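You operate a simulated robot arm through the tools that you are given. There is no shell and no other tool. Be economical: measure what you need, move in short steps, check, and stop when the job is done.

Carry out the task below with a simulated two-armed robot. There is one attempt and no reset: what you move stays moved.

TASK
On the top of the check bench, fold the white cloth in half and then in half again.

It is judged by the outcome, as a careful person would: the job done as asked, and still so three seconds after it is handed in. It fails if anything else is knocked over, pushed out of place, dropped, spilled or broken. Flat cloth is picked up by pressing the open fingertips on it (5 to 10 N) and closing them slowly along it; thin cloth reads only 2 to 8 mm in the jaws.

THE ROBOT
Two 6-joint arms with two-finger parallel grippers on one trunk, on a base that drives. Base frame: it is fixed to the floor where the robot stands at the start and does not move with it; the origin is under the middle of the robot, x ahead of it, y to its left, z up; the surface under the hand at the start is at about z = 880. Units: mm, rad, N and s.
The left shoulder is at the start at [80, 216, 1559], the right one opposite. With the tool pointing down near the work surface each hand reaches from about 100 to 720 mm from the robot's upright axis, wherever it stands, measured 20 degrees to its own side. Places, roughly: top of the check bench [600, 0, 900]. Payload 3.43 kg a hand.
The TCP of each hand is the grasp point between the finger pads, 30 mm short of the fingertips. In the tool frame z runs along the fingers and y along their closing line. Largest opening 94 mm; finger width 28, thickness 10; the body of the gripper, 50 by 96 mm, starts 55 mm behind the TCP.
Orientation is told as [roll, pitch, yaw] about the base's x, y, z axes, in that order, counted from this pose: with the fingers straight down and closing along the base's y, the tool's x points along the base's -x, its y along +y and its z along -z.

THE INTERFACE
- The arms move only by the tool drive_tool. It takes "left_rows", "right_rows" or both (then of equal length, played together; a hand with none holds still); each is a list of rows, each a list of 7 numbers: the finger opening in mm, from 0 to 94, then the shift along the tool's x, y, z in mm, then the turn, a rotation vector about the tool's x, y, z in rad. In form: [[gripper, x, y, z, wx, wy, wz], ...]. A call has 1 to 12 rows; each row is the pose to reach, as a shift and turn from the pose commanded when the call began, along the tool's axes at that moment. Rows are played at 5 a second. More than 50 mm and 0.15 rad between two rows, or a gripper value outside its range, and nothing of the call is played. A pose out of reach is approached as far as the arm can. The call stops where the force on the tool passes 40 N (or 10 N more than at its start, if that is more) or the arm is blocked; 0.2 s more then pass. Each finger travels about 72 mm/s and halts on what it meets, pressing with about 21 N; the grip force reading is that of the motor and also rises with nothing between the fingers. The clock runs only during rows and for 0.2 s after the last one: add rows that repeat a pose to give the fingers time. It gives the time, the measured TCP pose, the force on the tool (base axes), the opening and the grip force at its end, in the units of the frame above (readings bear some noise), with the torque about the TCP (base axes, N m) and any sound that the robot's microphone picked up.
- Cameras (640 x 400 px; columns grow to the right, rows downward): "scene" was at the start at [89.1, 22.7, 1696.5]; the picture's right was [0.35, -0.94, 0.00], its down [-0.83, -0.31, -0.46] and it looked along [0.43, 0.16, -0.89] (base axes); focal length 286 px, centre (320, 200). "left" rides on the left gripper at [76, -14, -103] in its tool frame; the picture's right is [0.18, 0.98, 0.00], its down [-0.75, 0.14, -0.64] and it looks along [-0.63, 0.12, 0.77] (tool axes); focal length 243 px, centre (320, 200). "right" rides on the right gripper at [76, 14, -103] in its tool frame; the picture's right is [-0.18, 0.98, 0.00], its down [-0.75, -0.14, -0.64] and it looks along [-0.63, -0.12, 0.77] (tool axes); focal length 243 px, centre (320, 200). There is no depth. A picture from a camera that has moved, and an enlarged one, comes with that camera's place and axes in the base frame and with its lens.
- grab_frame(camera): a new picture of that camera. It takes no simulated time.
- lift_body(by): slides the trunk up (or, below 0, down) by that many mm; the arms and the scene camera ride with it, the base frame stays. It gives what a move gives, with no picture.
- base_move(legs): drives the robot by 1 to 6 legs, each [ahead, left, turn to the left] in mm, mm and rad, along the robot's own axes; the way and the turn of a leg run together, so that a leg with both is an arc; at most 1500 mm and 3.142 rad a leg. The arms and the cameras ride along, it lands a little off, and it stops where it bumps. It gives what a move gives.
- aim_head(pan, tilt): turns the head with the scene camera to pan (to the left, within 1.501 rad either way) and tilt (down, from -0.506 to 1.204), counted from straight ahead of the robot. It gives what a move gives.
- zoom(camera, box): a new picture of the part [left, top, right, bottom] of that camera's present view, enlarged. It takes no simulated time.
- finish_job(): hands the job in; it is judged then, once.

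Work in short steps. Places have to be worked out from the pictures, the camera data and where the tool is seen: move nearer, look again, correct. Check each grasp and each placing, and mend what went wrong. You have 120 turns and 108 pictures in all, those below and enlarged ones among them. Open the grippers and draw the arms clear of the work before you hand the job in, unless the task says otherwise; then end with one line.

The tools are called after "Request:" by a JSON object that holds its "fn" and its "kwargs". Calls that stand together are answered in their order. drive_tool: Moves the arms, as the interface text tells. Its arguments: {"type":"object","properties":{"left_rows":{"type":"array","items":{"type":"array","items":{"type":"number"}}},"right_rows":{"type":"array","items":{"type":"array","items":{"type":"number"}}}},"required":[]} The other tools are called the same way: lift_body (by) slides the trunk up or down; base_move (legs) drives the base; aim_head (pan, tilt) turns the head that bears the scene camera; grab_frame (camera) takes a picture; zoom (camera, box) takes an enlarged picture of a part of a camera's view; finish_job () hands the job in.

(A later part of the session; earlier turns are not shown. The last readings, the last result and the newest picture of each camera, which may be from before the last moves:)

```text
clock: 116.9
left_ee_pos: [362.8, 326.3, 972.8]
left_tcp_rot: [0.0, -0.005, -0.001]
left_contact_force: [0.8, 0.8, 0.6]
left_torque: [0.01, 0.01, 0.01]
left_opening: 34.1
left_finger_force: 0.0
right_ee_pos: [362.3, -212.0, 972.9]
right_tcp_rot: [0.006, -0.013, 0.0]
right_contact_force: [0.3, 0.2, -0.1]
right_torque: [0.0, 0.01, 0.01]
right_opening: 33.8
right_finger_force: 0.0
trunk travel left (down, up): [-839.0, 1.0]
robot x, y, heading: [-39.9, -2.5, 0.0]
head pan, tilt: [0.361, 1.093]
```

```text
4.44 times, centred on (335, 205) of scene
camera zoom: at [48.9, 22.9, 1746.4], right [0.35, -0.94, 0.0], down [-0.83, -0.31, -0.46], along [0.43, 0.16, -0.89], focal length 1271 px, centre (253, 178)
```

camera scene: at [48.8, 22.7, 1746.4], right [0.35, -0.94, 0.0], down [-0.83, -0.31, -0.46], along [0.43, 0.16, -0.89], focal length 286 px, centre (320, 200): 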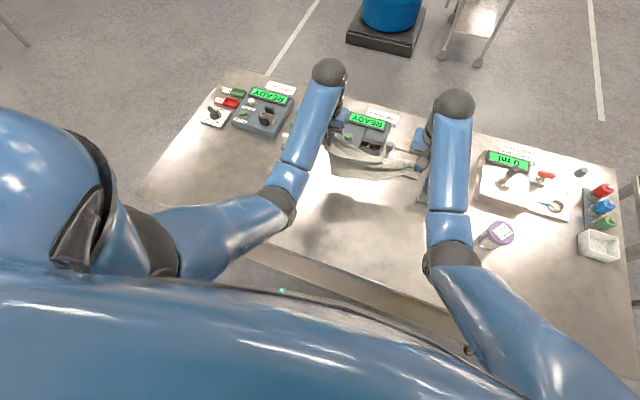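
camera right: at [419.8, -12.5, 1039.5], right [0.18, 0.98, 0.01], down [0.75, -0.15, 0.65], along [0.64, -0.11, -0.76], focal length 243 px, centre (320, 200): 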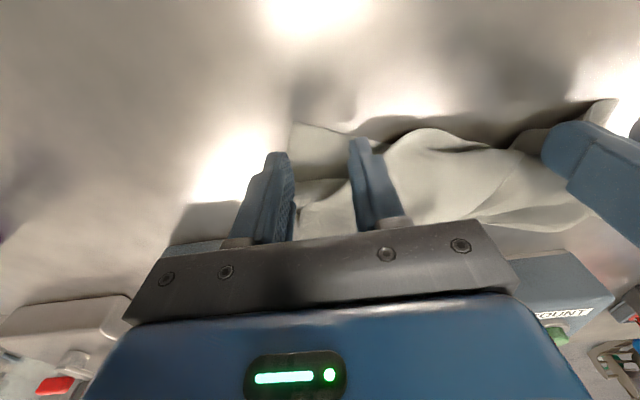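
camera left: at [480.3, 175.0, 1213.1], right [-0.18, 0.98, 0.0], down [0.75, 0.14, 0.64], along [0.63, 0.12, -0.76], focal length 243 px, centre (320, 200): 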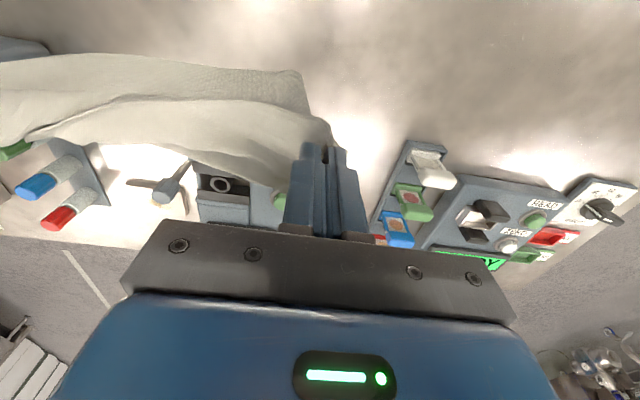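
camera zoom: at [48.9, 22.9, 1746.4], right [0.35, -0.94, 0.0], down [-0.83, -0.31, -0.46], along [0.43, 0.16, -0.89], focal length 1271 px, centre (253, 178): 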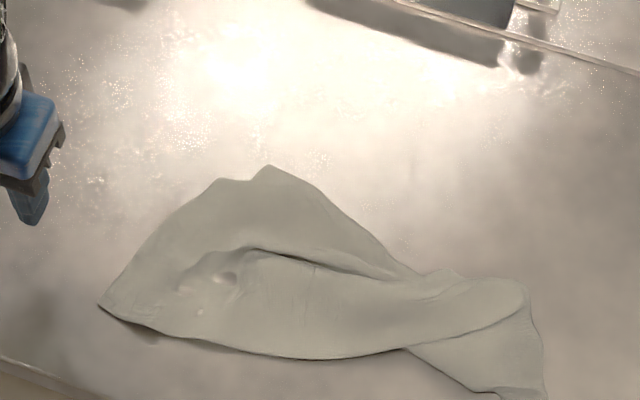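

Request:
{"fn": "grab_frame", "kwargs": {"camera": "right"}}

Request:
{"fn": "grab_frame", "kwargs": {"camera": "left"}}

```text
31 pictures are left
camera right: at [286.7, -199.9, 1077.2], right [0.18, 0.98, 0.01], down [0.75, -0.15, 0.65], along [0.64, -0.11, -0.76], focal length 243 px, centre (320, 200)
```

right: 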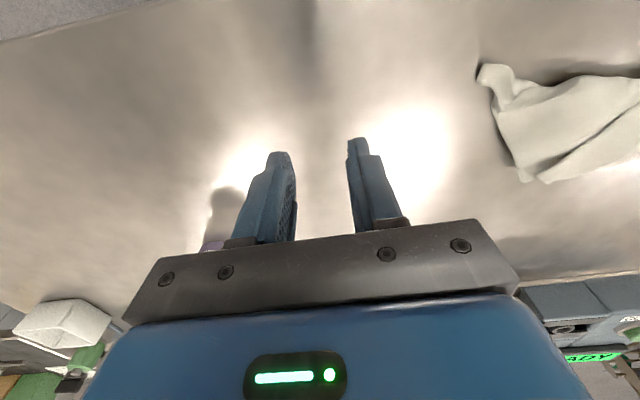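

```text
30 pictures are left
camera left: at [285.0, 311.0, 1075.2], right [-0.18, 0.98, 0.0], down [0.75, 0.14, 0.64], along [0.63, 0.12, -0.76], focal length 243 px, centre (320, 200)
```

left: 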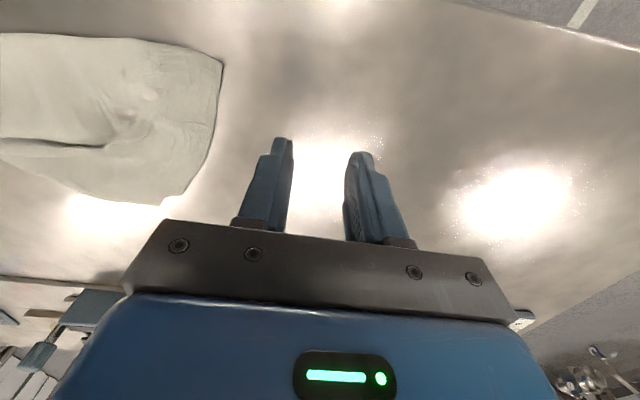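

State: D≈[332,248], A≈[483,175], a pleat runs between them; the B side is folded over near C. Plan: right pins the near part at ≈[392,40] while the left pinches A and pulls it out far. Go to hover/near contact.

Request:
{"fn": "drive_tool", "kwargs": {"left_rows": [[50, -10, -35, 0, 0, 0, 0], [50, -25, -70, 0, 0, 0, 0], [50, -45, -105, 0, 0, 0, 0], [50, -65, -140, 5, 0, 0, 0], [50, -85, -170, 20, 0, 0, 0], [50, -97, -184, 40, 0, 0, 0], [50, -97, -184, 54, 0, 0, 0], [50, -97, -184, 60, 0, 0, 0], [50, -97, -184, 61, 0, 0, 0]], "right_rows": [[20, 0, 45, -5, 0, 0, 0], [0, -10, 90, -5, 0, 0, 0], [0, -15, 135, -5, 0, 0, 0], [0, -20, 180, -5, 0, 0, 0], [0, -25, 220, 0, 0, 0, 0], [0, -30, 252, 20, 0, 0, 0], [0, -30, 252, 45, 0, 0, 0], [0, -30, 252, 55, 0, 0, 0], [0, -30, 252, 58, 0, 0, 0]]}}

Request:
{"fn": "grab_frame", "kwargs": {"camera": "left"}}

```text
clock: 118.9
left_ee_pos: [458.3, 141.9, 913.7]
left_tcp_rot: [-0.001, -0.004, -0.001]
left_contact_force: [-0.3, -0.4, 2.3]
left_torque: [0.07, 0.01, 0.0]
left_opening: 49.7
left_finger_force: 0.0
right_ee_pos: [393.4, 42.2, 916.9]
right_tcp_rot: [0.007, -0.012, -0.002]
right_contact_force: [-0.9, -0.1, 1.8]
right_torque: [0.0, 0.01, 0.0]
right_opening: 0.0
right_finger_force: 20.4
trunk travel left (down, up): [-839.0, 1.0]
robot x, y, heading: [-41.7, 2.8, -0.001]
head pan, tilt: [0.361, 1.093]
```

```text
29 pictures are left
camera left: at [380.7, 125.3, 1016.4], right [-0.18, 0.98, 0.0], down [0.75, 0.14, 0.65], along [0.63, 0.12, -0.76], focal length 243 px, centre (320, 200)
```

left: 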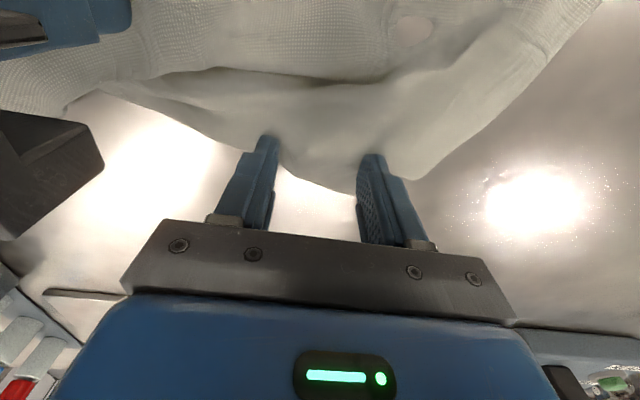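

Shift the left 12 mm nearer and 8 mm outboard to be fully on cloth; press both.

Request:
{"fn": "drive_tool", "kwargs": {"left_rows": [[56, 0, 0, -6, 0, 0, 0], [56, 12, 8, -6, 0, 0, 0], [56, 12, 8, -1, 0, 0, 0], [56, 12, 8, 1, 0, 0, 0], [56, 12, 8, 1, 0, 0, 0]], "right_rows": [[0, 0, 0, 1, 0, 0, 0], [0, 0, 0, 2, 0, 0, 0], [0, 0, 0, 3, 0, 0, 0], [0, 0, 0, 4, 0, 0, 0], [0, 0, 0, 4, 0, 0, 0]]}}

```text
clock: 120.1
left_ee_pos: [444.1, 149.6, 913.1]
left_tcp_rot: [0.0, -0.004, 0.001]
left_contact_force: [0.2, 0.2, -0.2]
left_torque: [-0.02, 0.03, -0.01]
left_opening: 56.0
left_finger_force: 0.1
right_ee_pos: [392.9, 40.5, 913.8]
right_tcp_rot: [0.007, -0.013, -0.001]
right_contact_force: [-0.5, -0.1, 3.8]
right_torque: [-0.03, -0.03, 0.0]
right_opening: 0.0
right_finger_force: 21.0
trunk travel left (down, up): [-839.0, 1.0]
robot x, y, heading: [-39.1, -0.5, -0.002]
head pan, tilt: [0.361, 1.093]
```

Press more: left +1.7 mm, right +2 mm, then close the left.

Request:
{"fn": "drive_tool", "kwargs": {"left_rows": [[56, 0, 0, 1.2, 0, 0, 0], [56, 0, 0, 2, 0, 0, 0], [53, 0, 0, 2, 0, 0, 0], [50, 0, 0, 2, 0, 0, 0], [47, 0, 0, 2, 0, 0, 0], [44, 0, 0, 2, 0, 0, 0], [41, 0, 0, 2, 0, 0, 0], [38, 0, 0, 2, 0, 0, 0], [35, 0, 0, 2, 0, 0, 0], [32, 0, 0, 2, 0, 0, 0], [29, 0, 0, 2, 0, 0, 0], [26, 0, 0, 2, 0, 0, 0]], "right_rows": [[0, 0, 0, 1, 0, 0, 0], [0, 0, 0, 2, 0, 0, 0], [0, 0, 0, 2.5, 0, 0, 0], [0, 0, 0, 2.5, 0, 0, 0], [0, 0, 0, 2.5, 0, 0, 0], [0, 0, 0, 2.5, 0, 0, 0], [0, 0, 0, 2.5, 0, 0, 0], [0, 0, 0, 2.5, 0, 0, 0], [0, 0, 0, 2.5, 0, 0, 0], [0, 0, 0, 2.5, 0, 0, 0], [0, 0, 0, 2.5, 0, 0, 0], [0, 0, 0, 2.5, 0, 0, 0]]}}

Request:
{"fn": "drive_tool", "kwargs": {"left_rows": [[23, 0, 0, 0, 0, 0, 0], [20, 0, 0, 0, 0, 0, 0], [17, 0, 0, 0, 0, 0, 0], [14, 0, 0, 0, 0, 0, 0], [11, 0, 0, 0, 0, 0, 0], [8, 0, 0, 0, 0, 0, 0], [5, 0, 0, 0, 0, 0, 0], [2, 0, 0, 0, 0, 0, 0], [0, 0, 0, 0, 0, 0, 0], [0, 0, 0, 0, 0, 0, 0]]}}

```text
clock: 122.7
left_ee_pos: [444.9, 148.4, 912.0]
left_tcp_rot: [0.001, -0.007, -0.001]
left_contact_force: [1.0, -0.7, 6.9]
left_torque: [-0.06, 0.07, 0.02]
left_opening: 26.4
left_finger_force: 0.4
right_ee_pos: [392.2, 41.8, 913.3]
right_tcp_rot: [0.008, -0.018, -0.002]
right_contact_force: [4.9, -2.3, 33.6]
right_torque: [-0.22, -0.46, 0.0]
right_opening: 0.0
right_finger_force: 20.6
trunk travel left (down, up): [-839.0, 1.0]
robot x, y, heading: [-42.8, -0.4, 0.0]
head pan, tilt: [0.361, 1.093]
```

```text
clock: 124.9
left_ee_pos: [443.7, 148.4, 912.9]
left_tcp_rot: [0.001, -0.006, -0.002]
left_contact_force: [-0.4, -0.9, 9.2]
left_torque: [0.03, 0.06, 0.0]
left_opening: 0.1
left_finger_force: 21.3
right_ee_pos: [393.1, 40.9, 912.2]
right_tcp_rot: [0.01, -0.016, -0.003]
right_contact_force: [5.7, -2.0, 33.8]
right_torque: [-0.23, -0.45, 0.06]
right_opening: 0.1
right_finger_force: 20.8
trunk travel left (down, up): [-839.0, 1.0]
robot x, y, heading: [-43.1, 3.0, -0.003]
head pan, tilt: [0.361, 1.093]
```

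Slipped; retry with firmer pressure (~14 N).

Request:
{"fn": "drive_tool", "kwargs": {"left_rows": [[0, 0, 0, -14, 0, 0, 0], [30, 0, 0, -14, 0, 0, 0], [60, 0, 0, -14, 0, 0, 0], [60, 0, 0, -6, 0, 0, 0], [60, 0, 0, 0, 0, 0, 0], [60, 0, 0, 0.8, 0, 0, 0], [60, 0, 0, 0.8, 0, 0, 0]]}}

Request:
{"fn": "grab_frame", "kwargs": {"camera": "left"}}

```text
clock: 126.5
left_ee_pos: [446.0, 148.7, 912.3]
left_tcp_rot: [0.0, -0.008, 0.001]
left_contact_force: [-0.8, 1.8, 12.9]
left_torque: [-0.4, 0.17, -0.06]
left_opening: 59.7
left_finger_force: 0.0
right_ee_pos: [392.6, 41.3, 913.2]
right_tcp_rot: [0.01, -0.017, -0.002]
right_contact_force: [6.3, -1.7, 31.4]
right_torque: [-0.21, -0.47, 0.02]
right_opening: 0.0
right_finger_force: 21.1
trunk travel left (down, up): [-839.0, 1.0]
robot x, y, heading: [-39.7, 2.1, -0.002]
head pan, tilt: [0.361, 1.093]
```

```text
28 pictures are left
camera left: at [366.5, 133.3, 1014.9], right [-0.18, 0.98, 0.0], down [0.75, 0.14, 0.65], along [0.64, 0.12, -0.76], focal length 243 px, centre (320, 200)
```

left: 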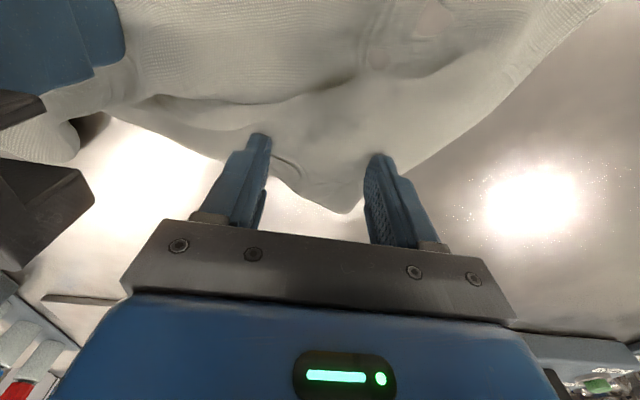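

Request:
{"fn": "drive_tool", "kwargs": {"left_rows": [[57, 0, 0, 0.3, 0, 0, 0], [54, 0, 0, 0.3, 0, 0, 0], [51, 0, 0, 0.3, 0, 0, 0], [48, 0, 0, 0.3, 0, 0, 0], [45, 0, 0, 0.5, 0, 0, 0], [42, 0, 0, 0.5, 0, 0, 0], [39, 0, 0, 0.5, 0, 0, 0], [36, 0, 0, 0.5, 0, 0, 0], [33, 0, 0, 0.5, 0, 0, 0], [30, 0, 0, 0.5, 0, 0, 0], [27, 0, 0, 0.5, 0, 0, 0], [24, 0, 0, 0.5, 0, 0, 0]]}}

Request:
{"fn": "drive_tool", "kwargs": {"left_rows": [[21, 0, 0, 0, 0, 0, 0], [18, 0, 0, 0, 0, 0, 0], [15, 0, 0, 0, 0, 0, 0], [12, 0, 0, 0, 0, 0, 0], [9, 0, 0, 0, 0, 0, 0], [6, 0, 0, 0, 0, 0, 0], [3, 0, 0, 0, 0, 0, 0], [0, 0, 0, 0, 0, 0, 0], [0, 0, 0, 0, 0, 0, 0]]}}

```text
clock: 129.1
left_ee_pos: [443.3, 148.6, 911.9]
left_tcp_rot: [0.002, -0.01, -0.001]
left_contact_force: [-0.9, -6.7, 31.5]
left_torque: [-0.7, 0.24, 0.07]
left_opening: 24.6
left_finger_force: 5.1
right_ee_pos: [389.6, 40.9, 912.9]
right_tcp_rot: [0.01, -0.018, 0.001]
right_contact_force: [2.2, 4.6, 26.1]
right_torque: [0.04, -0.32, 0.16]
right_opening: 0.4
right_finger_force: 21.0
trunk travel left (down, up): [-839.0, 1.0]
robot x, y, heading: [-37.8, -1.9, 0.0]
head pan, tilt: [0.361, 1.093]
```

```text
clock: 131.1
left_ee_pos: [442.0, 148.1, 911.7]
left_tcp_rot: [0.001, -0.011, -0.003]
left_contact_force: [2.4, -3.8, 29.5]
left_torque: [-0.39, 0.08, 0.05]
left_opening: 13.1
left_finger_force: 21.7
right_ee_pos: [390.5, 40.3, 912.5]
right_tcp_rot: [0.008, -0.017, -0.003]
right_contact_force: [1.1, 4.5, 26.2]
right_torque: [-0.01, -0.24, 0.12]
right_opening: 0.2
right_finger_force: 21.5
trunk travel left (down, up): [-839.0, 1.0]
robot x, y, heading: [-40.2, 1.9, -0.002]
head pan, tilt: [0.361, 1.093]
```

Held (13 mm). Lift slightly and pull A out toward [555,215] with the right pinning.

Request:
{"fn": "drive_tool", "kwargs": {"left_rows": [[0, 0, 0, -8, 0, 0, 0], [0, -4, 2, -18, 0, 0, 0], [0, -14, 8, -24, 0, 0, 0], [0, -26, 15, -24, 0, 0, 0], [0, -38, 22, -24, 0, 0, 0], [0, -50, 29, -24, 0, 0, 0], [0, -62, 36, -24, 0, 0, 0], [0, -74, 43, -24, 0, 0, 0], [0, -86, 50, -22, 0, 0, 0], [0, -98, 57, -20, 0, 0, 0], [0, -108, 63, -16, 0, 0, 0], [0, -108, 63, -12, 0, 0, 0]]}}

Request:
{"fn": "zoom", "kwargs": {"camera": "scene", "box": [250, 130, 410, 250]}}

```text
clock: 131.5
left_ee_pos: [442.2, 150.3, 914.3]
left_tcp_rot: [0.003, 0.003, 0.002]
left_contact_force: [-2.1, -0.5, 7.2]
left_torque: [-0.07, -0.03, -0.01]
left_opening: 3.9
left_finger_force: 20.4
right_ee_pos: [394.0, 41.9, 912.8]
right_tcp_rot: [0.009, -0.018, -0.002]
right_contact_force: [-3.0, 0.8, 18.3]
right_torque: [-0.06, -0.05, 0.02]
right_opening: 0.0
right_finger_force: 21.2
trunk travel left (down, up): [-839.0, 1.0]
robot x, y, heading: [-42.1, 2.6, 0.004]
head pan, tilt: [0.361, 1.093]
stopped in row 2 (right hand): the force on the tool passed its limit at 42 N (the readings are from after the stop); the commanded pose is now the measured one
```

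```text
3.33 times, centred on (330, 190) of scene
camera zoom: at [45.6, 22.5, 1745.9], right [0.35, -0.94, 0.0], down [-0.83, -0.31, -0.46], along [0.43, 0.16, -0.89], focal length 953 px, centre (287, 233)
```

zoom: 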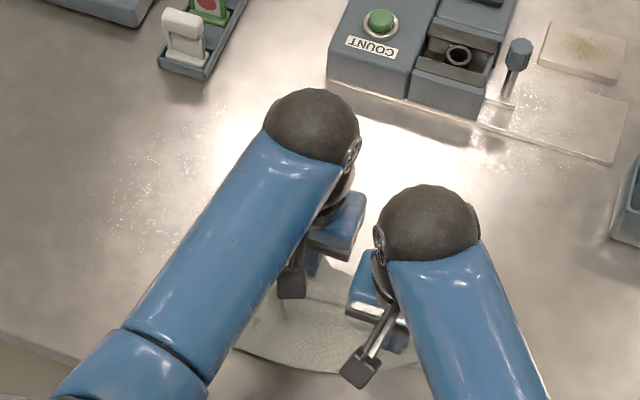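

Stopped only by the right pin force limit. Ease the right and continue the pull.

Request:
{"fn": "drive_tool", "kwargs": {"left_rows": [[0, 0, 0, -6, 0, 0, 0], [0, -4, 2, -14, 0, 0, 0], [0, -14, 8, -22, 0, 0, 0], [0, -26, 15, -22, 0, 0, 0], [0, -38, 22, -22, 0, 0, 0], [0, -50, 29, -22, 0, 0, 0], [0, -62, 36, -22, 0, 0, 0], [0, -74, 43, -22, 0, 0, 0], [0, -86, 50, -20, 0, 0, 0], [0, -98, 57, -18, 0, 0, 0], [0, -108, 63, -14, 0, 0, 0], [0, -108, 63, -10, 0, 0, 0]], "right_rows": [[0, 0, 0, -0.5, 0, 0, 0], [0, 0, 0, -0.5, 0, 0, 0], [0, 0, 0, -0.5, 0, 0, 0], [0, 0, 0, -0.5, 0, 0, 0], [0, 0, 0, -0.5, 0, 0, 0], [0, 0, 0, -0.5, 0, 0, 0], [0, 0, 0, -0.5, 0, 0, 0], [0, 0, 0, -0.5, 0, 0, 0], [0, 0, 0, -0.5, 0, 0, 0], [0, 0, 0, -0.5, 0, 0, 0], [0, 0, 0, -0.5, 0, 0, 0], [0, 0, 0, -0.5, 0, 0, 0]]}}

Request:
{"fn": "zoom", "kwargs": {"camera": "scene", "box": [250, 130, 410, 250]}}

```text
clock: 134.1
left_ee_pos: [550.5, 214.5, 921.7]
left_tcp_rot: [0.003, 0.005, -0.001]
left_contact_force: [-1.1, -1.7, 0.8]
left_torque: [-0.02, -0.01, 0.03]
left_opening: 3.7
left_finger_force: 20.8
right_ee_pos: [394.0, 41.0, 911.2]
right_tcp_rot: [0.005, -0.013, -0.002]
right_contact_force: [0.8, 0.9, 1.1]
right_torque: [0.02, -0.03, 0.0]
right_opening: 0.0
right_finger_force: 21.0
trunk travel left (down, up): [-839.0, 1.0]
robot x, y, heading: [-40.2, -3.3, -0.003]
head pan, tilt: [0.361, 1.093]
```

```text
3.33 times, centred on (330, 190) of scene
camera zoom: at [47.9, 22.6, 1746.5], right [0.35, -0.94, 0.0], down [-0.83, -0.31, -0.46], along [0.43, 0.16, -0.89], focal length 953 px, centre (287, 233)
```

zoom: 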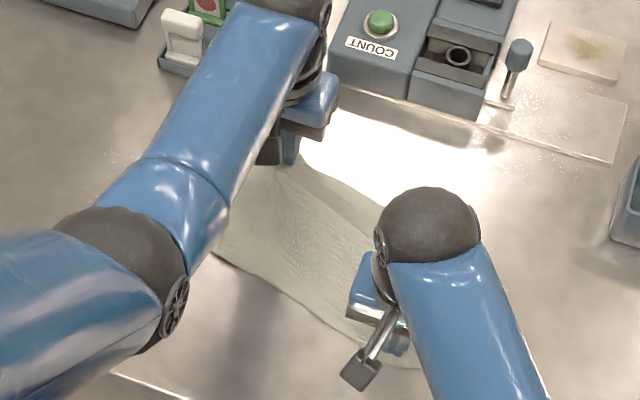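

The left half is flat now. Keep A held as an anchor; raise the right and look at the B side.

Request:
{"fn": "drive_tool", "kwargs": {"right_rows": [[0, 0, 0, -30, 0, 0, 0], [20, 10, -20, -60, 0, 0, 0], [40, 20, -45, -75, 0, 0, 0], [50, 30, -75, -80, 0, 0, 0], [50, 30, -110, -80, 0, 0, 0]]}}

Request:
{"fn": "grab_frame", "kwargs": {"camera": "right"}}

Request:
{"fn": "zoom", "kwargs": {"camera": "scene", "box": [270, 150, 410, 255]}}

```text
clock: 135.3
left_ee_pos: [549.4, 213.2, 921.8]
left_tcp_rot: [0.003, 0.005, 0.0]
left_contact_force: [0.1, 0.8, 0.4]
left_torque: [-0.01, 0.01, -0.01]
left_opening: 3.5
left_finger_force: 21.2
right_ee_pos: [360.2, -71.7, 990.4]
right_tcp_rot: [0.006, -0.013, 0.001]
right_contact_force: [0.8, 1.0, 0.7]
right_torque: [-0.02, 0.02, 0.02]
right_opening: 50.0
right_finger_force: 0.1
trunk travel left (down, up): [-839.0, 1.0]
robot x, y, heading: [-39.5, -0.3, 0.004]
head pan, tilt: [0.361, 1.093]
```

```text
25 pictures are left
camera right: at [284.5, -59.3, 1093.3], right [0.18, 0.98, 0.01], down [0.75, -0.15, 0.65], along [0.64, -0.11, -0.76], focal length 243 px, centre (320, 200)
```

right: 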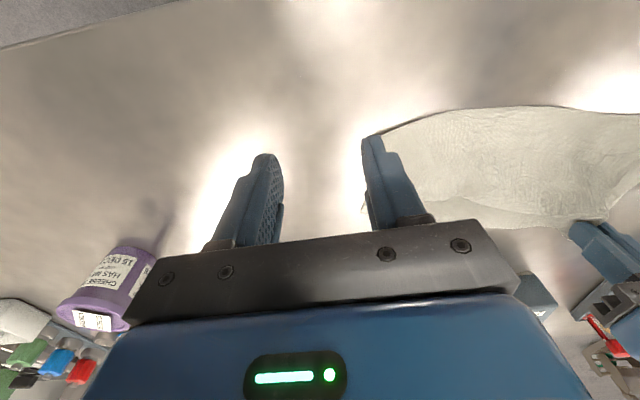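

```text
3.81 times, centred on (340, 202) of scene
camera zoom: at [47.9, 21.4, 1746.5], right [0.35, -0.94, 0.0], down [-0.83, -0.31, -0.46], along [0.43, 0.16, -0.89], focal length 1090 px, centre (244, 190)
```

zoom: 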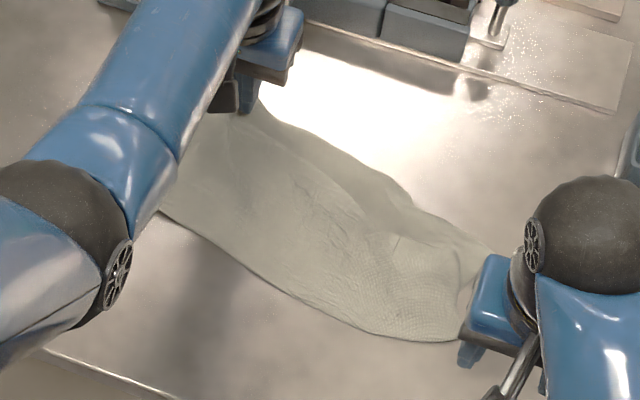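

Request:
{"fn": "drive_tool", "kwargs": {"right_rows": [[50, 0, -35, 0, 0, 0, 0], [50, 0, -70, 0, 0, 0, 0], [50, 0, -100, 0, 0, 0, 0]]}}

Request:
{"fn": "zoom", "kwargs": {"camera": "scene", "box": [310, 160, 400, 230]}}

Request:
{"fn": "zoom", "kwargs": {"camera": "right", "box": [400, 40, 640, 200]}}

```text
clock: 136.1
left_ee_pos: [551.7, 214.4, 921.5]
left_tcp_rot: [0.004, 0.005, 0.0]
left_contact_force: [0.4, -0.2, 1.6]
left_torque: [-0.02, -0.02, 0.04]
left_opening: 3.6
left_finger_force: 21.4
right_ee_pos: [361.2, -172.4, 987.9]
right_tcp_rot: [0.006, -0.013, 0.0]
right_contact_force: [-0.1, -0.2, 0.9]
right_torque: [0.01, 0.0, 0.0]
right_opening: 50.2
right_finger_force: 0.0
trunk travel left (down, up): [-839.0, 1.0]
robot x, y, heading: [-39.7, -1.1, 0.001]
head pan, tilt: [0.361, 1.093]
```

```text
5.71 times, centred on (355, 195) of scene
camera zoom: at [48.2, 22.0, 1746.5], right [0.35, -0.94, 0.0], down [-0.83, -0.31, -0.46], along [0.43, 0.16, -0.89], focal length 1634 px, centre (120, 229)
```

zoom: 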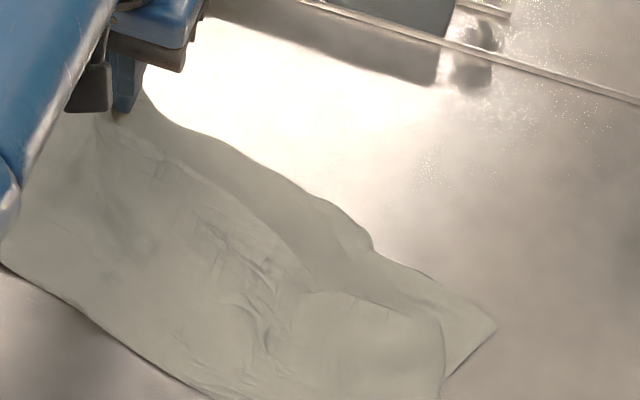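

```text
2.50 times, centred on (520, 120) of right
camera zoom: at [286.0, -159.4, 1091.3], right [0.18, 0.98, 0.01], down [0.75, -0.15, 0.65], along [0.64, -0.11, -0.76], focal length 606 px, centre (-180, 400)
```

zoom: 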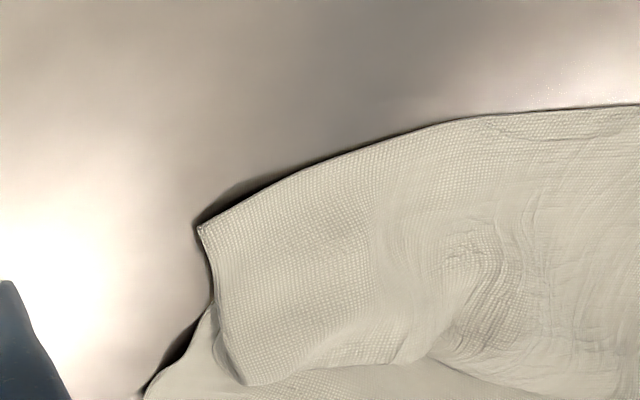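

Now it's clear: the cloth is in effect already folded in half — crease along the near line, B≈[484,-49] on the bottom, C≈[483,-12] on top, wrinkled. I just need to smooth and align the top layer. Check the left end.

Request:
{"fn": "grab_frame", "kwargs": {"camera": "left"}}

```text
21 pictures are left
camera left: at [474.9, 198.0, 1025.8], right [-0.18, 0.98, 0.0], down [0.76, 0.14, 0.64], along [0.63, 0.12, -0.77], focal length 243 px, centre (320, 200)
```

left: 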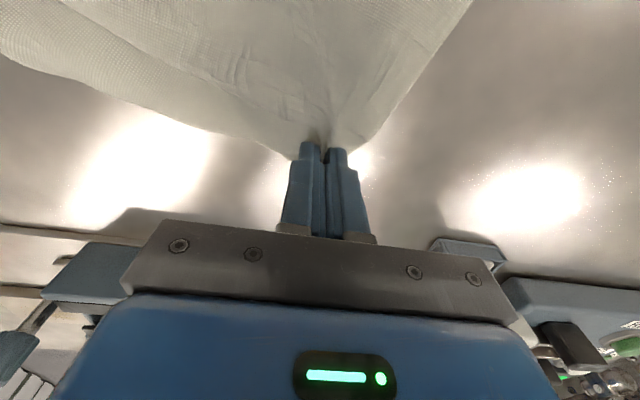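

Release the left, back off, and view the whole cloth.

Request:
{"fn": "drive_tool", "kwargs": {"left_rows": [[0, 0, 0, 6, 0, 0, 0], [10, 0, 0, 8, 0, 0, 0], [24, 0, 0, 8, 0, 0, 0], [34, 0, 0, 6, 0, 0, 0], [34, 0, 0, -20, 0, 0, 0], [34, 0, 20, -50, 0, 0, 0], [34, 0, 60, -70, 0, 0, 0], [34, 0, 100, -70, 0, 0, 0], [34, 0, 140, -70, 0, 0, 0]]}}

Request:
{"fn": "zoom", "kwargs": {"camera": "scene", "box": [280, 140, 400, 235]}}

```text
clock: 138.1
left_ee_pos: [551.2, 355.1, 993.2]
left_tcp_rot: [0.002, 0.005, -0.002]
left_contact_force: [0.0, -0.1, -0.8]
left_torque: [0.0, 0.02, 0.01]
left_opening: 34.1
left_finger_force: 0.1
right_ee_pos: [362.8, -170.6, 988.1]
right_tcp_rot: [0.006, -0.012, -0.002]
right_contact_force: [0.3, 0.0, 0.0]
right_torque: [0.0, -0.02, 0.01]
right_opening: 49.9
right_finger_force: 0.0
trunk travel left (down, up): [-839.0, 1.0]
robot x, y, heading: [-41.0, -2.0, -0.006]
head pan, tilt: [0.361, 1.093]
```

```text
4.21 times, centred on (340, 188) of scene
camera zoom: at [48.7, 23.9, 1746.4], right [0.35, -0.94, 0.0], down [-0.83, -0.31, -0.46], along [0.43, 0.16, -0.89], focal length 1204 px, centre (236, 253)
```

zoom: 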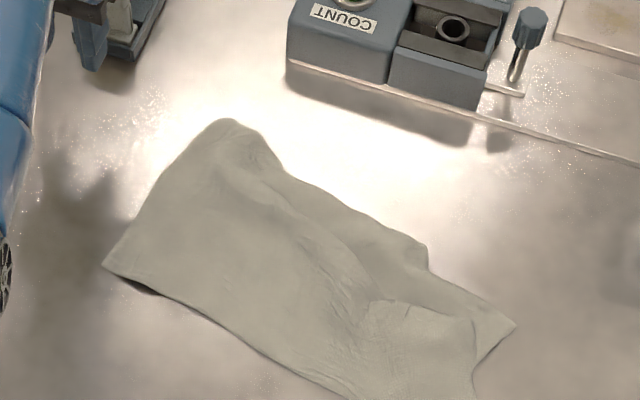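

Reassessing: the near line is the DC hem (D≈[419,275], C≈[407,-37]) with a pleat between it and AB. I'll grip C and D right at the hem (small overlap), lift to open the pleat, lay it taut, and fold without letting go. Hover first.

Request:
{"fn": "drive_tool", "kwargs": {"left_rows": [[50, 25, -20, 0, 0, 0, 0], [56, 55, -45, 0, 0, 0, 0], [56, 85, -70, 0, 0, 0, 0], [56, 115, -100, 10, 0, 0, 0], [56, 137, -123, 30, 0, 0, 0], [56, 137, -123, 55, 0, 0, 0], [56, 137, -123, 66, 0, 0, 0]], "right_rows": [[56, -5, 30, 0, 0, 0, 0], [56, -10, 60, 0, 0, 0, 0], [56, -20, 95, 0, 0, 0, 0], [56, -30, 130, 10, 0, 0, 0], [56, -41, 160, 30, 0, 0, 0], [56, -41, 173, 50, 0, 0, 0], [56, -41, 173, 60, 0, 0, 0]]}}

Request:
{"fn": "grab_frame", "kwargs": {"camera": "left"}}

Request:
{"fn": "grab_frame", "kwargs": {"camera": "right"}}

```text
clock: 139.7
left_ee_pos: [416.0, 229.3, 928.6]
left_tcp_rot: [0.003, 0.005, 0.0]
left_contact_force: [-0.2, -0.7, -0.9]
left_torque: [0.02, 0.0, 0.03]
left_opening: 56.2
left_finger_force: 0.0
right_ee_pos: [404.8, 2.8, 929.6]
right_tcp_rot: [0.008, -0.011, -0.001]
right_contact_force: [-0.6, 0.6, 0.1]
right_torque: [-0.01, 0.0, -0.03]
right_opening: 55.9
right_finger_force: 0.1
trunk travel left (down, up): [-839.0, 1.0]
robot x, y, heading: [-42.3, -0.1, 0.002]
head pan, tilt: [0.361, 1.093]
```

```text
19 pictures are left
camera left: at [339.9, 214.0, 1031.4], right [-0.18, 0.98, 0.0], down [0.76, 0.14, 0.64], along [0.63, 0.12, -0.77], focal length 243 px, centre (320, 200)
```

left: 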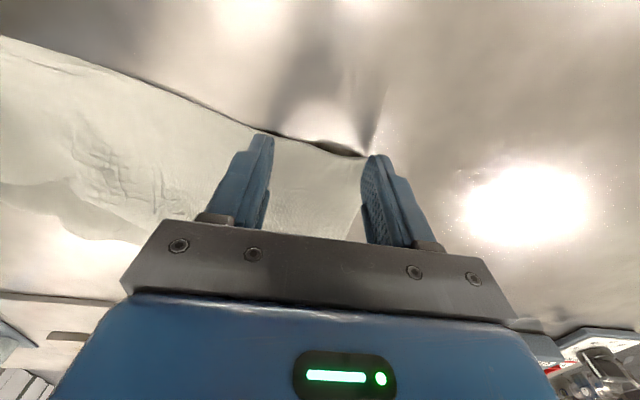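

```text
18 pictures are left
camera right: at [328.9, 16.8, 1033.2], right [0.19, 0.98, 0.01], down [0.75, -0.15, 0.65], along [0.64, -0.11, -0.76], focal length 243 px, centre (320, 200)
```

right: 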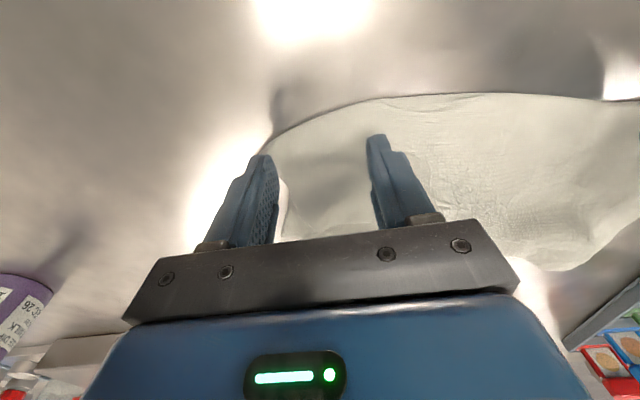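

Corners refined: D≈[418,263], C≈[400,-31]. Adjust and press down.

Request:
{"fn": "drive_tool", "kwargs": {"left_rows": [[56, 0, -12, 6, 0, 0, 0], [56, 0, -12, 13, 0, 0, 0], [56, 0, -12, 16.5, 0, 0, 0], [56, 0, -12, 18, 0, 0, 0], [56, 0, -12, 18, 0, 0, 0]], "right_rows": [[56, 10, 8, 6, 0, 0, 0], [56, 10, 8, 13, 0, 0, 0], [56, 10, 8, 17.5, 0, 0, 0], [56, 10, 8, 19, 0, 0, 0], [56, 10, 8, 19, 0, 0, 0]]}}

```text
clock: 140.9
left_ee_pos: [416.1, 217.2, 912.9]
left_tcp_rot: [0.002, 0.001, 0.001]
left_contact_force: [2.8, 1.4, 17.1]
left_torque: [-0.41, -0.18, 0.05]
left_opening: 55.9
left_finger_force: 0.1
right_ee_pos: [394.6, 10.9, 913.2]
right_tcp_rot: [0.008, -0.014, -0.002]
right_contact_force: [-0.3, 0.2, 0.5]
right_torque: [0.02, 0.0, 0.0]
right_opening: 55.9
right_finger_force: 0.1
trunk travel left (down, up): [-839.0, 1.0]
robot x, y, heading: [-38.3, -0.7, 0.0]
head pan, tilt: [0.361, 1.093]
```

Left 17 N; right still free. Press the right 2.5 mm more and start closing both.

Request:
{"fn": "drive_tool", "kwargs": {"left_rows": [[56, 0, 0, 0, 0, 0, 0], [56, 0, 0, 0, 0, 0, 0], [53, 0, 0, 0, 0, 0, 0], [50, 0, 0, 0, 0, 0, 0], [47, 0, 0, 0, 0, 0, 0], [44, 0, 0, 0, 0, 0, 0], [41, 0, 0, 0, 0, 0, 0], [38, 0, 0, 0, 0, 0, 0], [35, 0, 0, 0, 0, 0, 0], [32, 0, 0, 0, 0, 0, 0], [29, 0, 0, 0, 0, 0, 0], [26, 0, 0, 0, 0, 0, 0]], "right_rows": [[56, 0, 0, 1.5, 0, 0, 0], [56, 0, 0, 2.6, 0, 0, 0], [53, 0, 0, 2.6, 0, 0, 0], [50, 0, 0, 2.6, 0, 0, 0], [47, 0, 0, 2.6, 0, 0, 0], [44, 0, 0, 2.6, 0, 0, 0], [41, 0, 0, 2.6, 0, 0, 0], [38, 0, 0, 2.6, 0, 0, 0], [35, 0, 0, 2.6, 0, 0, 0], [32, 0, 0, 2.6, 0, 0, 0], [29, 0, 0, 2.6, 0, 0, 0], [26, 0, 0, 2.6, 0, 0, 0]]}}

Request:
{"fn": "drive_tool", "kwargs": {"left_rows": [[23, 0, 0, 0, 0, 0, 0], [20, 0, 0, 0, 0, 0, 0], [17, 0, 0, 0, 0, 0, 0], [14, 0, 0, 0, 0, 0, 0], [11, 0, 0, 0, 0, 0, 0], [8, 0, 0, 0, 0, 0, 0], [5, 0, 0, 0, 0, 0, 0], [2, 0, 0, 0, 0, 0, 0], [0, 0, 0, 0, 0, 0, 0], [0, 0, 0, 0, 0, 0, 0]], "right_rows": [[23, 0, 0, 0, 0, 0, 0], [20, 0, 0, 0, 0, 0, 0], [17, 0, 0, 0, 0, 0, 0], [14, 0, 0, 0, 0, 0, 0], [11, 0, 0, 0, 0, 0, 0], [8, 0, 0, 0, 0, 0, 0], [5, 0, 0, 0, 0, 0, 0], [2, 0, 0, 0, 0, 0, 0], [0, 0, 0, 0, 0, 0, 0], [0, 0, 0, 0, 0, 0, 0]]}}

```text
clock: 143.5
left_ee_pos: [410.3, 217.0, 911.7]
left_tcp_rot: [0.004, 0.001, -0.001]
left_contact_force: [-0.8, -1.5, 21.1]
left_torque: [-0.37, -0.15, -0.03]
left_opening: 26.5
left_finger_force: 0.1
right_ee_pos: [391.9, 12.0, 913.1]
right_tcp_rot: [0.009, -0.018, 0.002]
right_contact_force: [1.5, 3.8, 24.7]
right_torque: [-0.07, -0.18, 0.03]
right_opening: 26.4
right_finger_force: 0.0
trunk travel left (down, up): [-839.0, 1.0]
robot x, y, heading: [-43.2, -1.9, -0.003]
head pan, tilt: [0.361, 1.093]
```

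```text
clock: 145.7
left_ee_pos: [412.1, 215.2, 911.3]
left_tcp_rot: [0.0, -0.001, -0.004]
left_contact_force: [-3.1, -27.5, 20.4]
left_torque: [-0.9, -0.11, -0.39]
left_opening: 3.3
left_finger_force: 20.8
right_ee_pos: [392.2, 11.6, 912.1]
right_tcp_rot: [0.012, -0.018, -0.001]
right_contact_force: [1.2, 24.8, 18.9]
right_torque: [0.84, -0.15, 0.2]
right_opening: 10.7
right_finger_force: 20.7
trunk travel left (down, up): [-839.0, 1.0]
robot x, y, heading: [-43.1, -0.0, -0.003]
head pan, tilt: [0.361, 1.093]
```

Both hold with good tension. Ease 4 mm each and lift together, moving far to x≈590 so the cloth hangs.

Request:
{"fn": "drive_tool", "kwargs": {"left_rows": [[0, 0, -4, -12, 0, 0, 0], [0, -10, -4, -30, 0, 0, 0], [0, -25, -4, -50, 0, 0, 0], [0, -42, -4, -70, 0, 0, 0], [0, -60, -4, -90, 0, 0, 0], [0, -78, -4, -110, 0, 0, 0], [0, -96, -4, -130, 0, 0, 0], [0, -114, -4, -150, 0, 0, 0], [0, -132, -4, -168, 0, 0, 0], [0, -150, -4, -182, 0, 0, 0], [0, -165, -4, -192, 0, 0, 0], [0, -165, -4, -192, 0, 0, 0]], "right_rows": [[0, 0, 4, -12, 0, 0, 0], [0, -12, 4, -30, 0, 0, 0], [0, -29, 4, -50, 0, 0, 0], [0, -48, 4, -70, 0, 0, 0], [0, -68, 4, -90, 0, 0, 0], [0, -88, 4, -110, 0, 0, 0], [0, -108, 4, -130, 0, 0, 0], [0, -128, 4, -150, 0, 0, 0], [0, -148, 4, -168, 0, 0, 0], [0, -168, 4, -182, 0, 0, 0], [0, -185, 4, -192, 0, 0, 0], [0, -185, 4, -192, 0, 0, 0]]}}

Request:
{"fn": "grab_frame", "kwargs": {"camera": "scene"}}

Request:
{"fn": "grab_frame", "kwargs": {"camera": "right"}}

```text
clock: 148.3
left_ee_pos: [577.3, 213.9, 1101.4]
left_tcp_rot: [0.004, 0.006, -0.001]
left_contact_force: [-0.2, -13.1, 0.0]
left_torque: [-0.38, 0.05, -0.17]
left_opening: 2.4
left_finger_force: 20.6
right_ee_pos: [576.8, 15.2, 1105.6]
right_tcp_rot: [0.006, -0.011, 0.001]
right_contact_force: [1.5, 12.9, 0.0]
right_torque: [0.49, -0.01, 0.08]
right_opening: 3.5
right_finger_force: 20.8
trunk travel left (down, up): [-839.0, 1.0]
robot x, y, heading: [-39.1, 0.6, 0.004]
head pan, tilt: [0.361, 1.093]
```

```text
17 pictures are left
camera scene: at [48.5, 22.7, 1746.4], right [0.35, -0.94, 0.0], down [-0.83, -0.31, -0.46], along [0.43, 0.16, -0.89], focal length 286 px, centre (320, 200)
```

scene: 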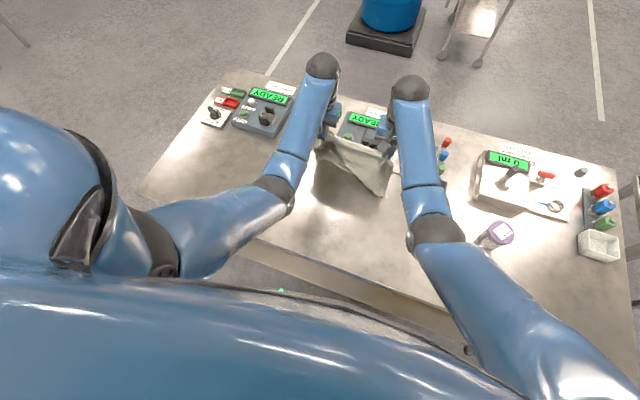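

```text
16 pictures are left
camera right: at [500.6, 27.9, 1207.9], right [0.18, 0.98, 0.01], down [0.75, -0.15, 0.65], along [0.64, -0.11, -0.76], focal length 243 px, centre (320, 200)
```

right: 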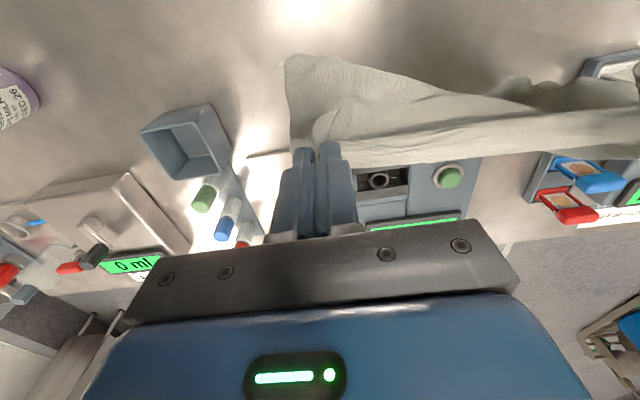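

The cloth hangs with its bottom edge resting at x≈548. Drive the base back 140 mm with the hands high so the bottom trails on the far side.

Request:
{"fn": "base_move", "kwargs": {"legs": [[-140, 0, 0]]}}

Request:
{"fn": "drive_tool", "kwargs": {"left_rows": [[0, 14, 0, 8, 0, 0, 0], [0, 30, 0, 18, 0, 0, 0], [0, 46, 0, 30, 0, 0, 0], [0, 62, 0, 46, 0, 0, 0], [0, 76, 0, 64, 0, 0, 0], [0, 90, 0, 84, 0, 0, 0], [0, 101, 0, 104, 0, 0, 0], [0, 110, 0, 124, 0, 0, 0], [0, 117, 0, 144, 0, 0, 0], [0, 121, 0, 162, 0, 0, 0], [0, 124, 0, 178, 0, 0, 0], [0, 124, 0, 178, 0, 0, 0]], "right_rows": [[0, 14, 0, 8, 0, 0, 0], [0, 30, 0, 18, 0, 0, 0], [0, 46, 0, 30, 0, 0, 0], [0, 62, 0, 46, 0, 0, 0], [0, 76, 0, 64, 0, 0, 0], [0, 90, 0, 84, 0, 0, 0], [0, 101, 0, 104, 0, 0, 0], [0, 110, 0, 124, 0, 0, 0], [0, 117, 0, 144, 0, 0, 0], [0, 121, 0, 162, 0, 0, 0], [0, 124, 0, 180, 0, 0, 0], [0, 124, 0, 180, 0, 0, 0]]}}

Request:
{"fn": "grab_frame", "kwargs": {"camera": "scene"}}

```text
clock: 149.6
left_ee_pos: [440.4, 214.9, 1097.9]
left_tcp_rot: [0.004, 0.011, 0.0]
left_contact_force: [0.7, -12.3, 0.3]
left_torque: [-0.4, 0.05, -0.18]
left_opening: 2.3
left_finger_force: 20.7
right_ee_pos: [438.4, 15.7, 1101.7]
right_tcp_rot: [0.007, -0.009, 0.0]
right_contact_force: [0.7, 12.1, 0.0]
right_torque: [0.46, 0.02, 0.06]
right_opening: 3.8
right_finger_force: 21.3
trunk travel left (down, up): [-839.0, 1.0]
robot x, y, heading: [-184.9, 0.2, -0.001]
head pan, tilt: [0.361, 1.093]
```

```text
clock: 152.2
left_ee_pos: [309.0, 214.2, 926.1]
left_tcp_rot: [0.003, 0.005, -0.002]
left_contact_force: [0.2, -9.2, -0.1]
left_torque: [-0.27, 0.03, -0.14]
left_opening: 2.6
left_finger_force: 20.7
right_ee_pos: [312.4, 17.9, 923.6]
right_tcp_rot: [0.01, -0.015, 0.0]
right_contact_force: [-0.1, 8.0, 9.6]
right_torque: [0.34, -0.13, 0.05]
right_opening: 2.3
right_finger_force: 20.6
trunk travel left (down, up): [-839.0, 1.0]
robot x, y, heading: [-187.0, 1.6, 0.001]
head pan, tilt: [0.361, 1.093]
```

```text
15 pictures are left
camera scene: at [-95.7, 22.5, 1746.7], right [0.35, -0.94, 0.0], down [-0.83, -0.31, -0.46], along [0.43, 0.16, -0.89], focal length 286 px, centre (320, 200)
```

scene: 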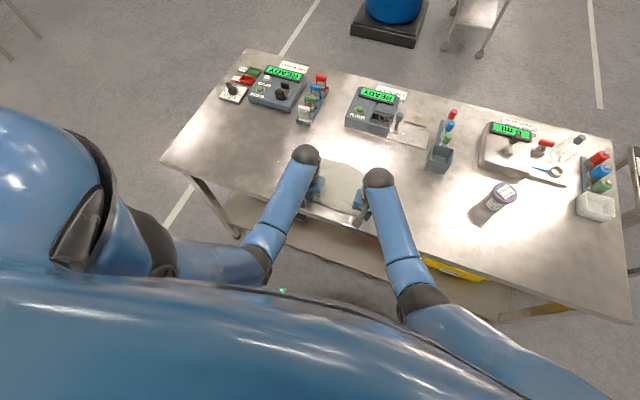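

Request:
{"fn": "zoom", "kwargs": {"camera": "scene", "box": [260, 130, 420, 240]}}

```text
3.64 times, centred on (340, 185) of scene
camera zoom: at [-95.7, 22.5, 1746.7], right [0.35, -0.94, 0.0], down [-0.83, -0.31, -0.46], along [0.43, 0.16, -0.89], focal length 1040 px, centre (247, 254)
```

zoom: 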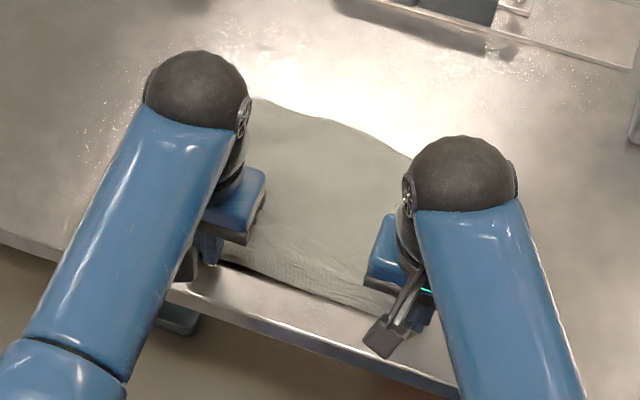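

The sheet looks smooth but its far tail is probably tucked under. I'll raise slightly and back the base so the cloth slides off the near edge and hangs free, then drive forward so it's pulled back over the edge straight (AB trailing near).

Request:
{"fn": "drive_tool", "kwargs": {"left_rows": [[0, 0, 0, -15, 0, 0, 0], [0, 0, 0, -30, 0, 0, 0], [0, 0, 0, -45, 0, 0, 0]], "right_rows": [[0, 0, 0, -15, 0, 0, 0], [0, 0, 0, -30, 0, 0, 0], [0, 0, 0, -47, 0, 0, 0]]}}

Request:
{"fn": "base_move", "kwargs": {"legs": [[-240, 0, 0]]}}

Request:
{"fn": "grab_frame", "kwargs": {"camera": "left"}}

```text
clock: 153.0
left_ee_pos: [309.3, 214.3, 969.3]
left_tcp_rot: [0.003, 0.006, -0.003]
left_contact_force: [0.0, -11.7, -0.2]
left_torque: [-0.36, 0.0, -0.16]
left_opening: 2.6
left_finger_force: 20.6
right_ee_pos: [313.6, 15.9, 969.6]
right_tcp_rot: [0.007, -0.012, -0.001]
right_contact_force: [-0.5, 11.9, -0.3]
right_torque: [0.46, -0.03, 0.11]
right_opening: 3.0
right_finger_force: 21.2
trunk travel left (down, up): [-839.0, 1.0]
robot x, y, heading: [-184.2, 0.0, 0.003]
head pan, tilt: [0.361, 1.093]
```

```text
clock: 154.8
left_ee_pos: [81.6, 212.3, 967.7]
left_tcp_rot: [0.003, 0.008, -0.009]
left_contact_force: [-0.5, -10.8, -0.8]
left_torque: [-0.35, 0.04, -0.13]
left_opening: 2.5
left_finger_force: 21.0
right_ee_pos: [85.8, 14.0, 967.3]
right_tcp_rot: [0.006, -0.009, -0.007]
right_contact_force: [0.8, 11.9, 0.1]
right_torque: [0.42, 0.05, 0.05]
right_opening: 2.6
right_finger_force: 20.9
trunk travel left (down, up): [-839.0, 1.0]
robot x, y, heading: [-415.1, 2.5, -0.009]
head pan, tilt: [0.361, 1.093]
```

```text
13 pictures are left
camera left: at [6.2, 196.9, 1071.5], right [-0.18, 0.98, 0.0], down [0.76, 0.13, 0.64], along [0.62, 0.12, -0.77], focal length 243 px, centre (320, 200)
```

left: 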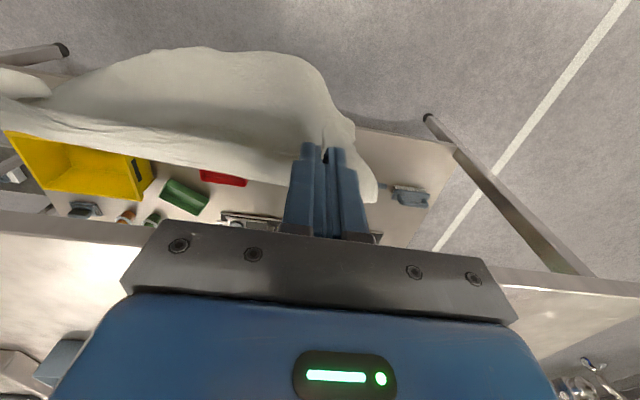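

The cloth now hangs free and straight. Drive forward so it slides over the near edge onto the bench.

Request:
{"fn": "base_move", "kwargs": {"legs": [[415, 0, 0.008]]}}

Request:
{"fn": "zoom", "kwargs": {"camera": "scene", "box": [240, 120, 440, 260]}}

```text
clock: 157.3
left_ee_pos: [491.3, 216.1, 970.7]
left_tcp_rot: [0.002, 0.004, 0.004]
left_contact_force: [-0.6, -11.7, -0.1]
left_torque: [-0.36, -0.01, -0.14]
left_opening: 2.7
left_finger_force: 21.2
right_ee_pos: [495.8, 18.7, 970.6]
right_tcp_rot: [0.007, -0.017, 0.004]
right_contact_force: [-1.1, 11.6, 0.6]
right_torque: [0.44, -0.05, 0.06]
right_opening: 2.7
right_finger_force: 20.5
trunk travel left (down, up): [-839.0, 1.0]
robot x, y, heading: [2.1, -1.3, -0.001]
head pan, tilt: [0.361, 1.093]
```

```text
2.86 times, centred on (340, 190) of scene
camera zoom: at [86.5, 23.5, 1746.7], right [0.36, -0.93, 0.0], down [-0.83, -0.32, -0.46], along [0.43, 0.16, -0.89], focal length 817 px, centre (263, 229)
```

zoom: 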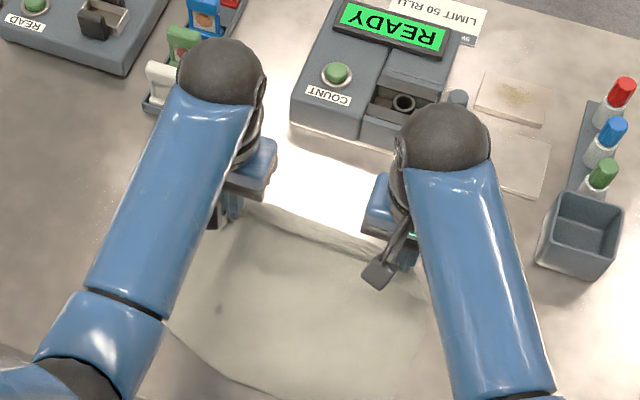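

Request:
{"fn": "zoom", "kwargs": {"camera": "scene", "box": [260, 180, 420, 290]}}

```text
3.64 times, centred on (340, 235) of scene
camera zoom: at [86.5, 23.5, 1746.7], right [0.36, -0.93, 0.0], down [-0.83, -0.32, -0.46], along [0.43, 0.16, -0.89], focal length 1040 px, centre (247, 73)
```

zoom: 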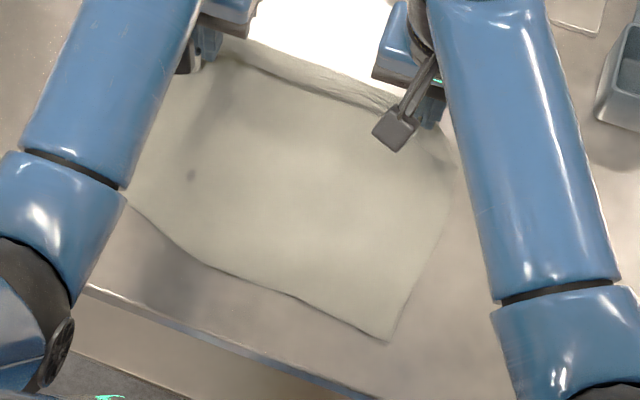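

Excellent — the sheet is flat with AB near (B≈[315,-18], left ≈[348,230]) and DC in the hands. Now fold directly: arc DC over to the near edge AB about a crease at x≈458.

Request:
{"fn": "drive_tool", "kwargs": {"left_rows": [[0, 6, 1, -21, 0, 0, 0], [0, 21, 3, -39, 0, 0, 0], [0, 39, 5, -49, 0, 0, 0], [0, 57, 7, -49, 0, 0, 0], [0, 76, 9, -43, 0, 0, 0], [0, 93, 11, -31, 0, 0, 0], [0, 108, 13, -15, 0, 0, 0], [0, 121, 15, 3, 0, 0, 0], [0, 130, 16, 21, 0, 0, 0], [0, 138, 17, 39, 0, 0, 0], [0, 141, 18, 51, 0, 0, 0], [0, 141, 18, 54, 0, 0, 0]], "right_rows": [[0, 8, 2, -21, 0, 0, 0], [0, 26, 4, -39, 0, 0, 0], [0, 48, 6, -49, 0, 0, 0], [0, 70, 8, -49, 0, 0, 0], [0, 93, 10, -43, 0, 0, 0], [0, 115, 12, -31, 0, 0, 0], [0, 134, 14, -15, 0, 0, 0], [0, 150, 16, 3, 0, 0, 0], [0, 161, 18, 21, 0, 0, 0], [0, 171, 20, 39, 0, 0, 0], [0, 176, 21, 51, 0, 0, 0], [0, 176, 21, 54, 0, 0, 0]]}}

Request:
{"fn": "zoom", "kwargs": {"camera": "scene", "box": [260, 160, 420, 270]}}

```text
clock: 159.9
left_ee_pos: [351.1, 234.6, 915.7]
left_tcp_rot: [0.003, 0.004, 0.004]
left_contact_force: [-1.3, -7.2, 1.2]
left_torque: [-0.23, 0.04, -0.11]
left_opening: 2.3
left_finger_force: 21.2
right_ee_pos: [320.2, 41.8, 915.1]
right_tcp_rot: [0.009, -0.016, 0.004]
right_contact_force: [-0.7, 8.6, 12.9]
right_torque: [0.27, -0.28, 0.1]
right_opening: 2.2
right_finger_force: 21.4
trunk travel left (down, up): [-839.0, 1.0]
robot x, y, heading: [-0.1, 0.8, 0.003]
head pan, tilt: [0.361, 1.093]
```

```text
3.64 times, centred on (340, 215) of scene
camera zoom: at [87.4, 23.8, 1746.8], right [0.36, -0.93, 0.0], down [-0.83, -0.32, -0.46], along [0.43, 0.16, -0.89], focal length 1040 px, centre (247, 146)
```

zoom: 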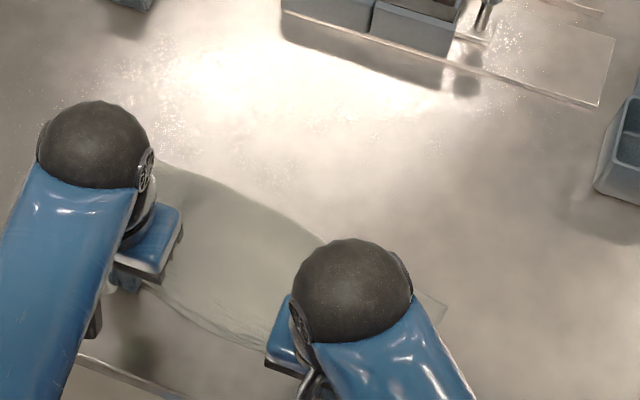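

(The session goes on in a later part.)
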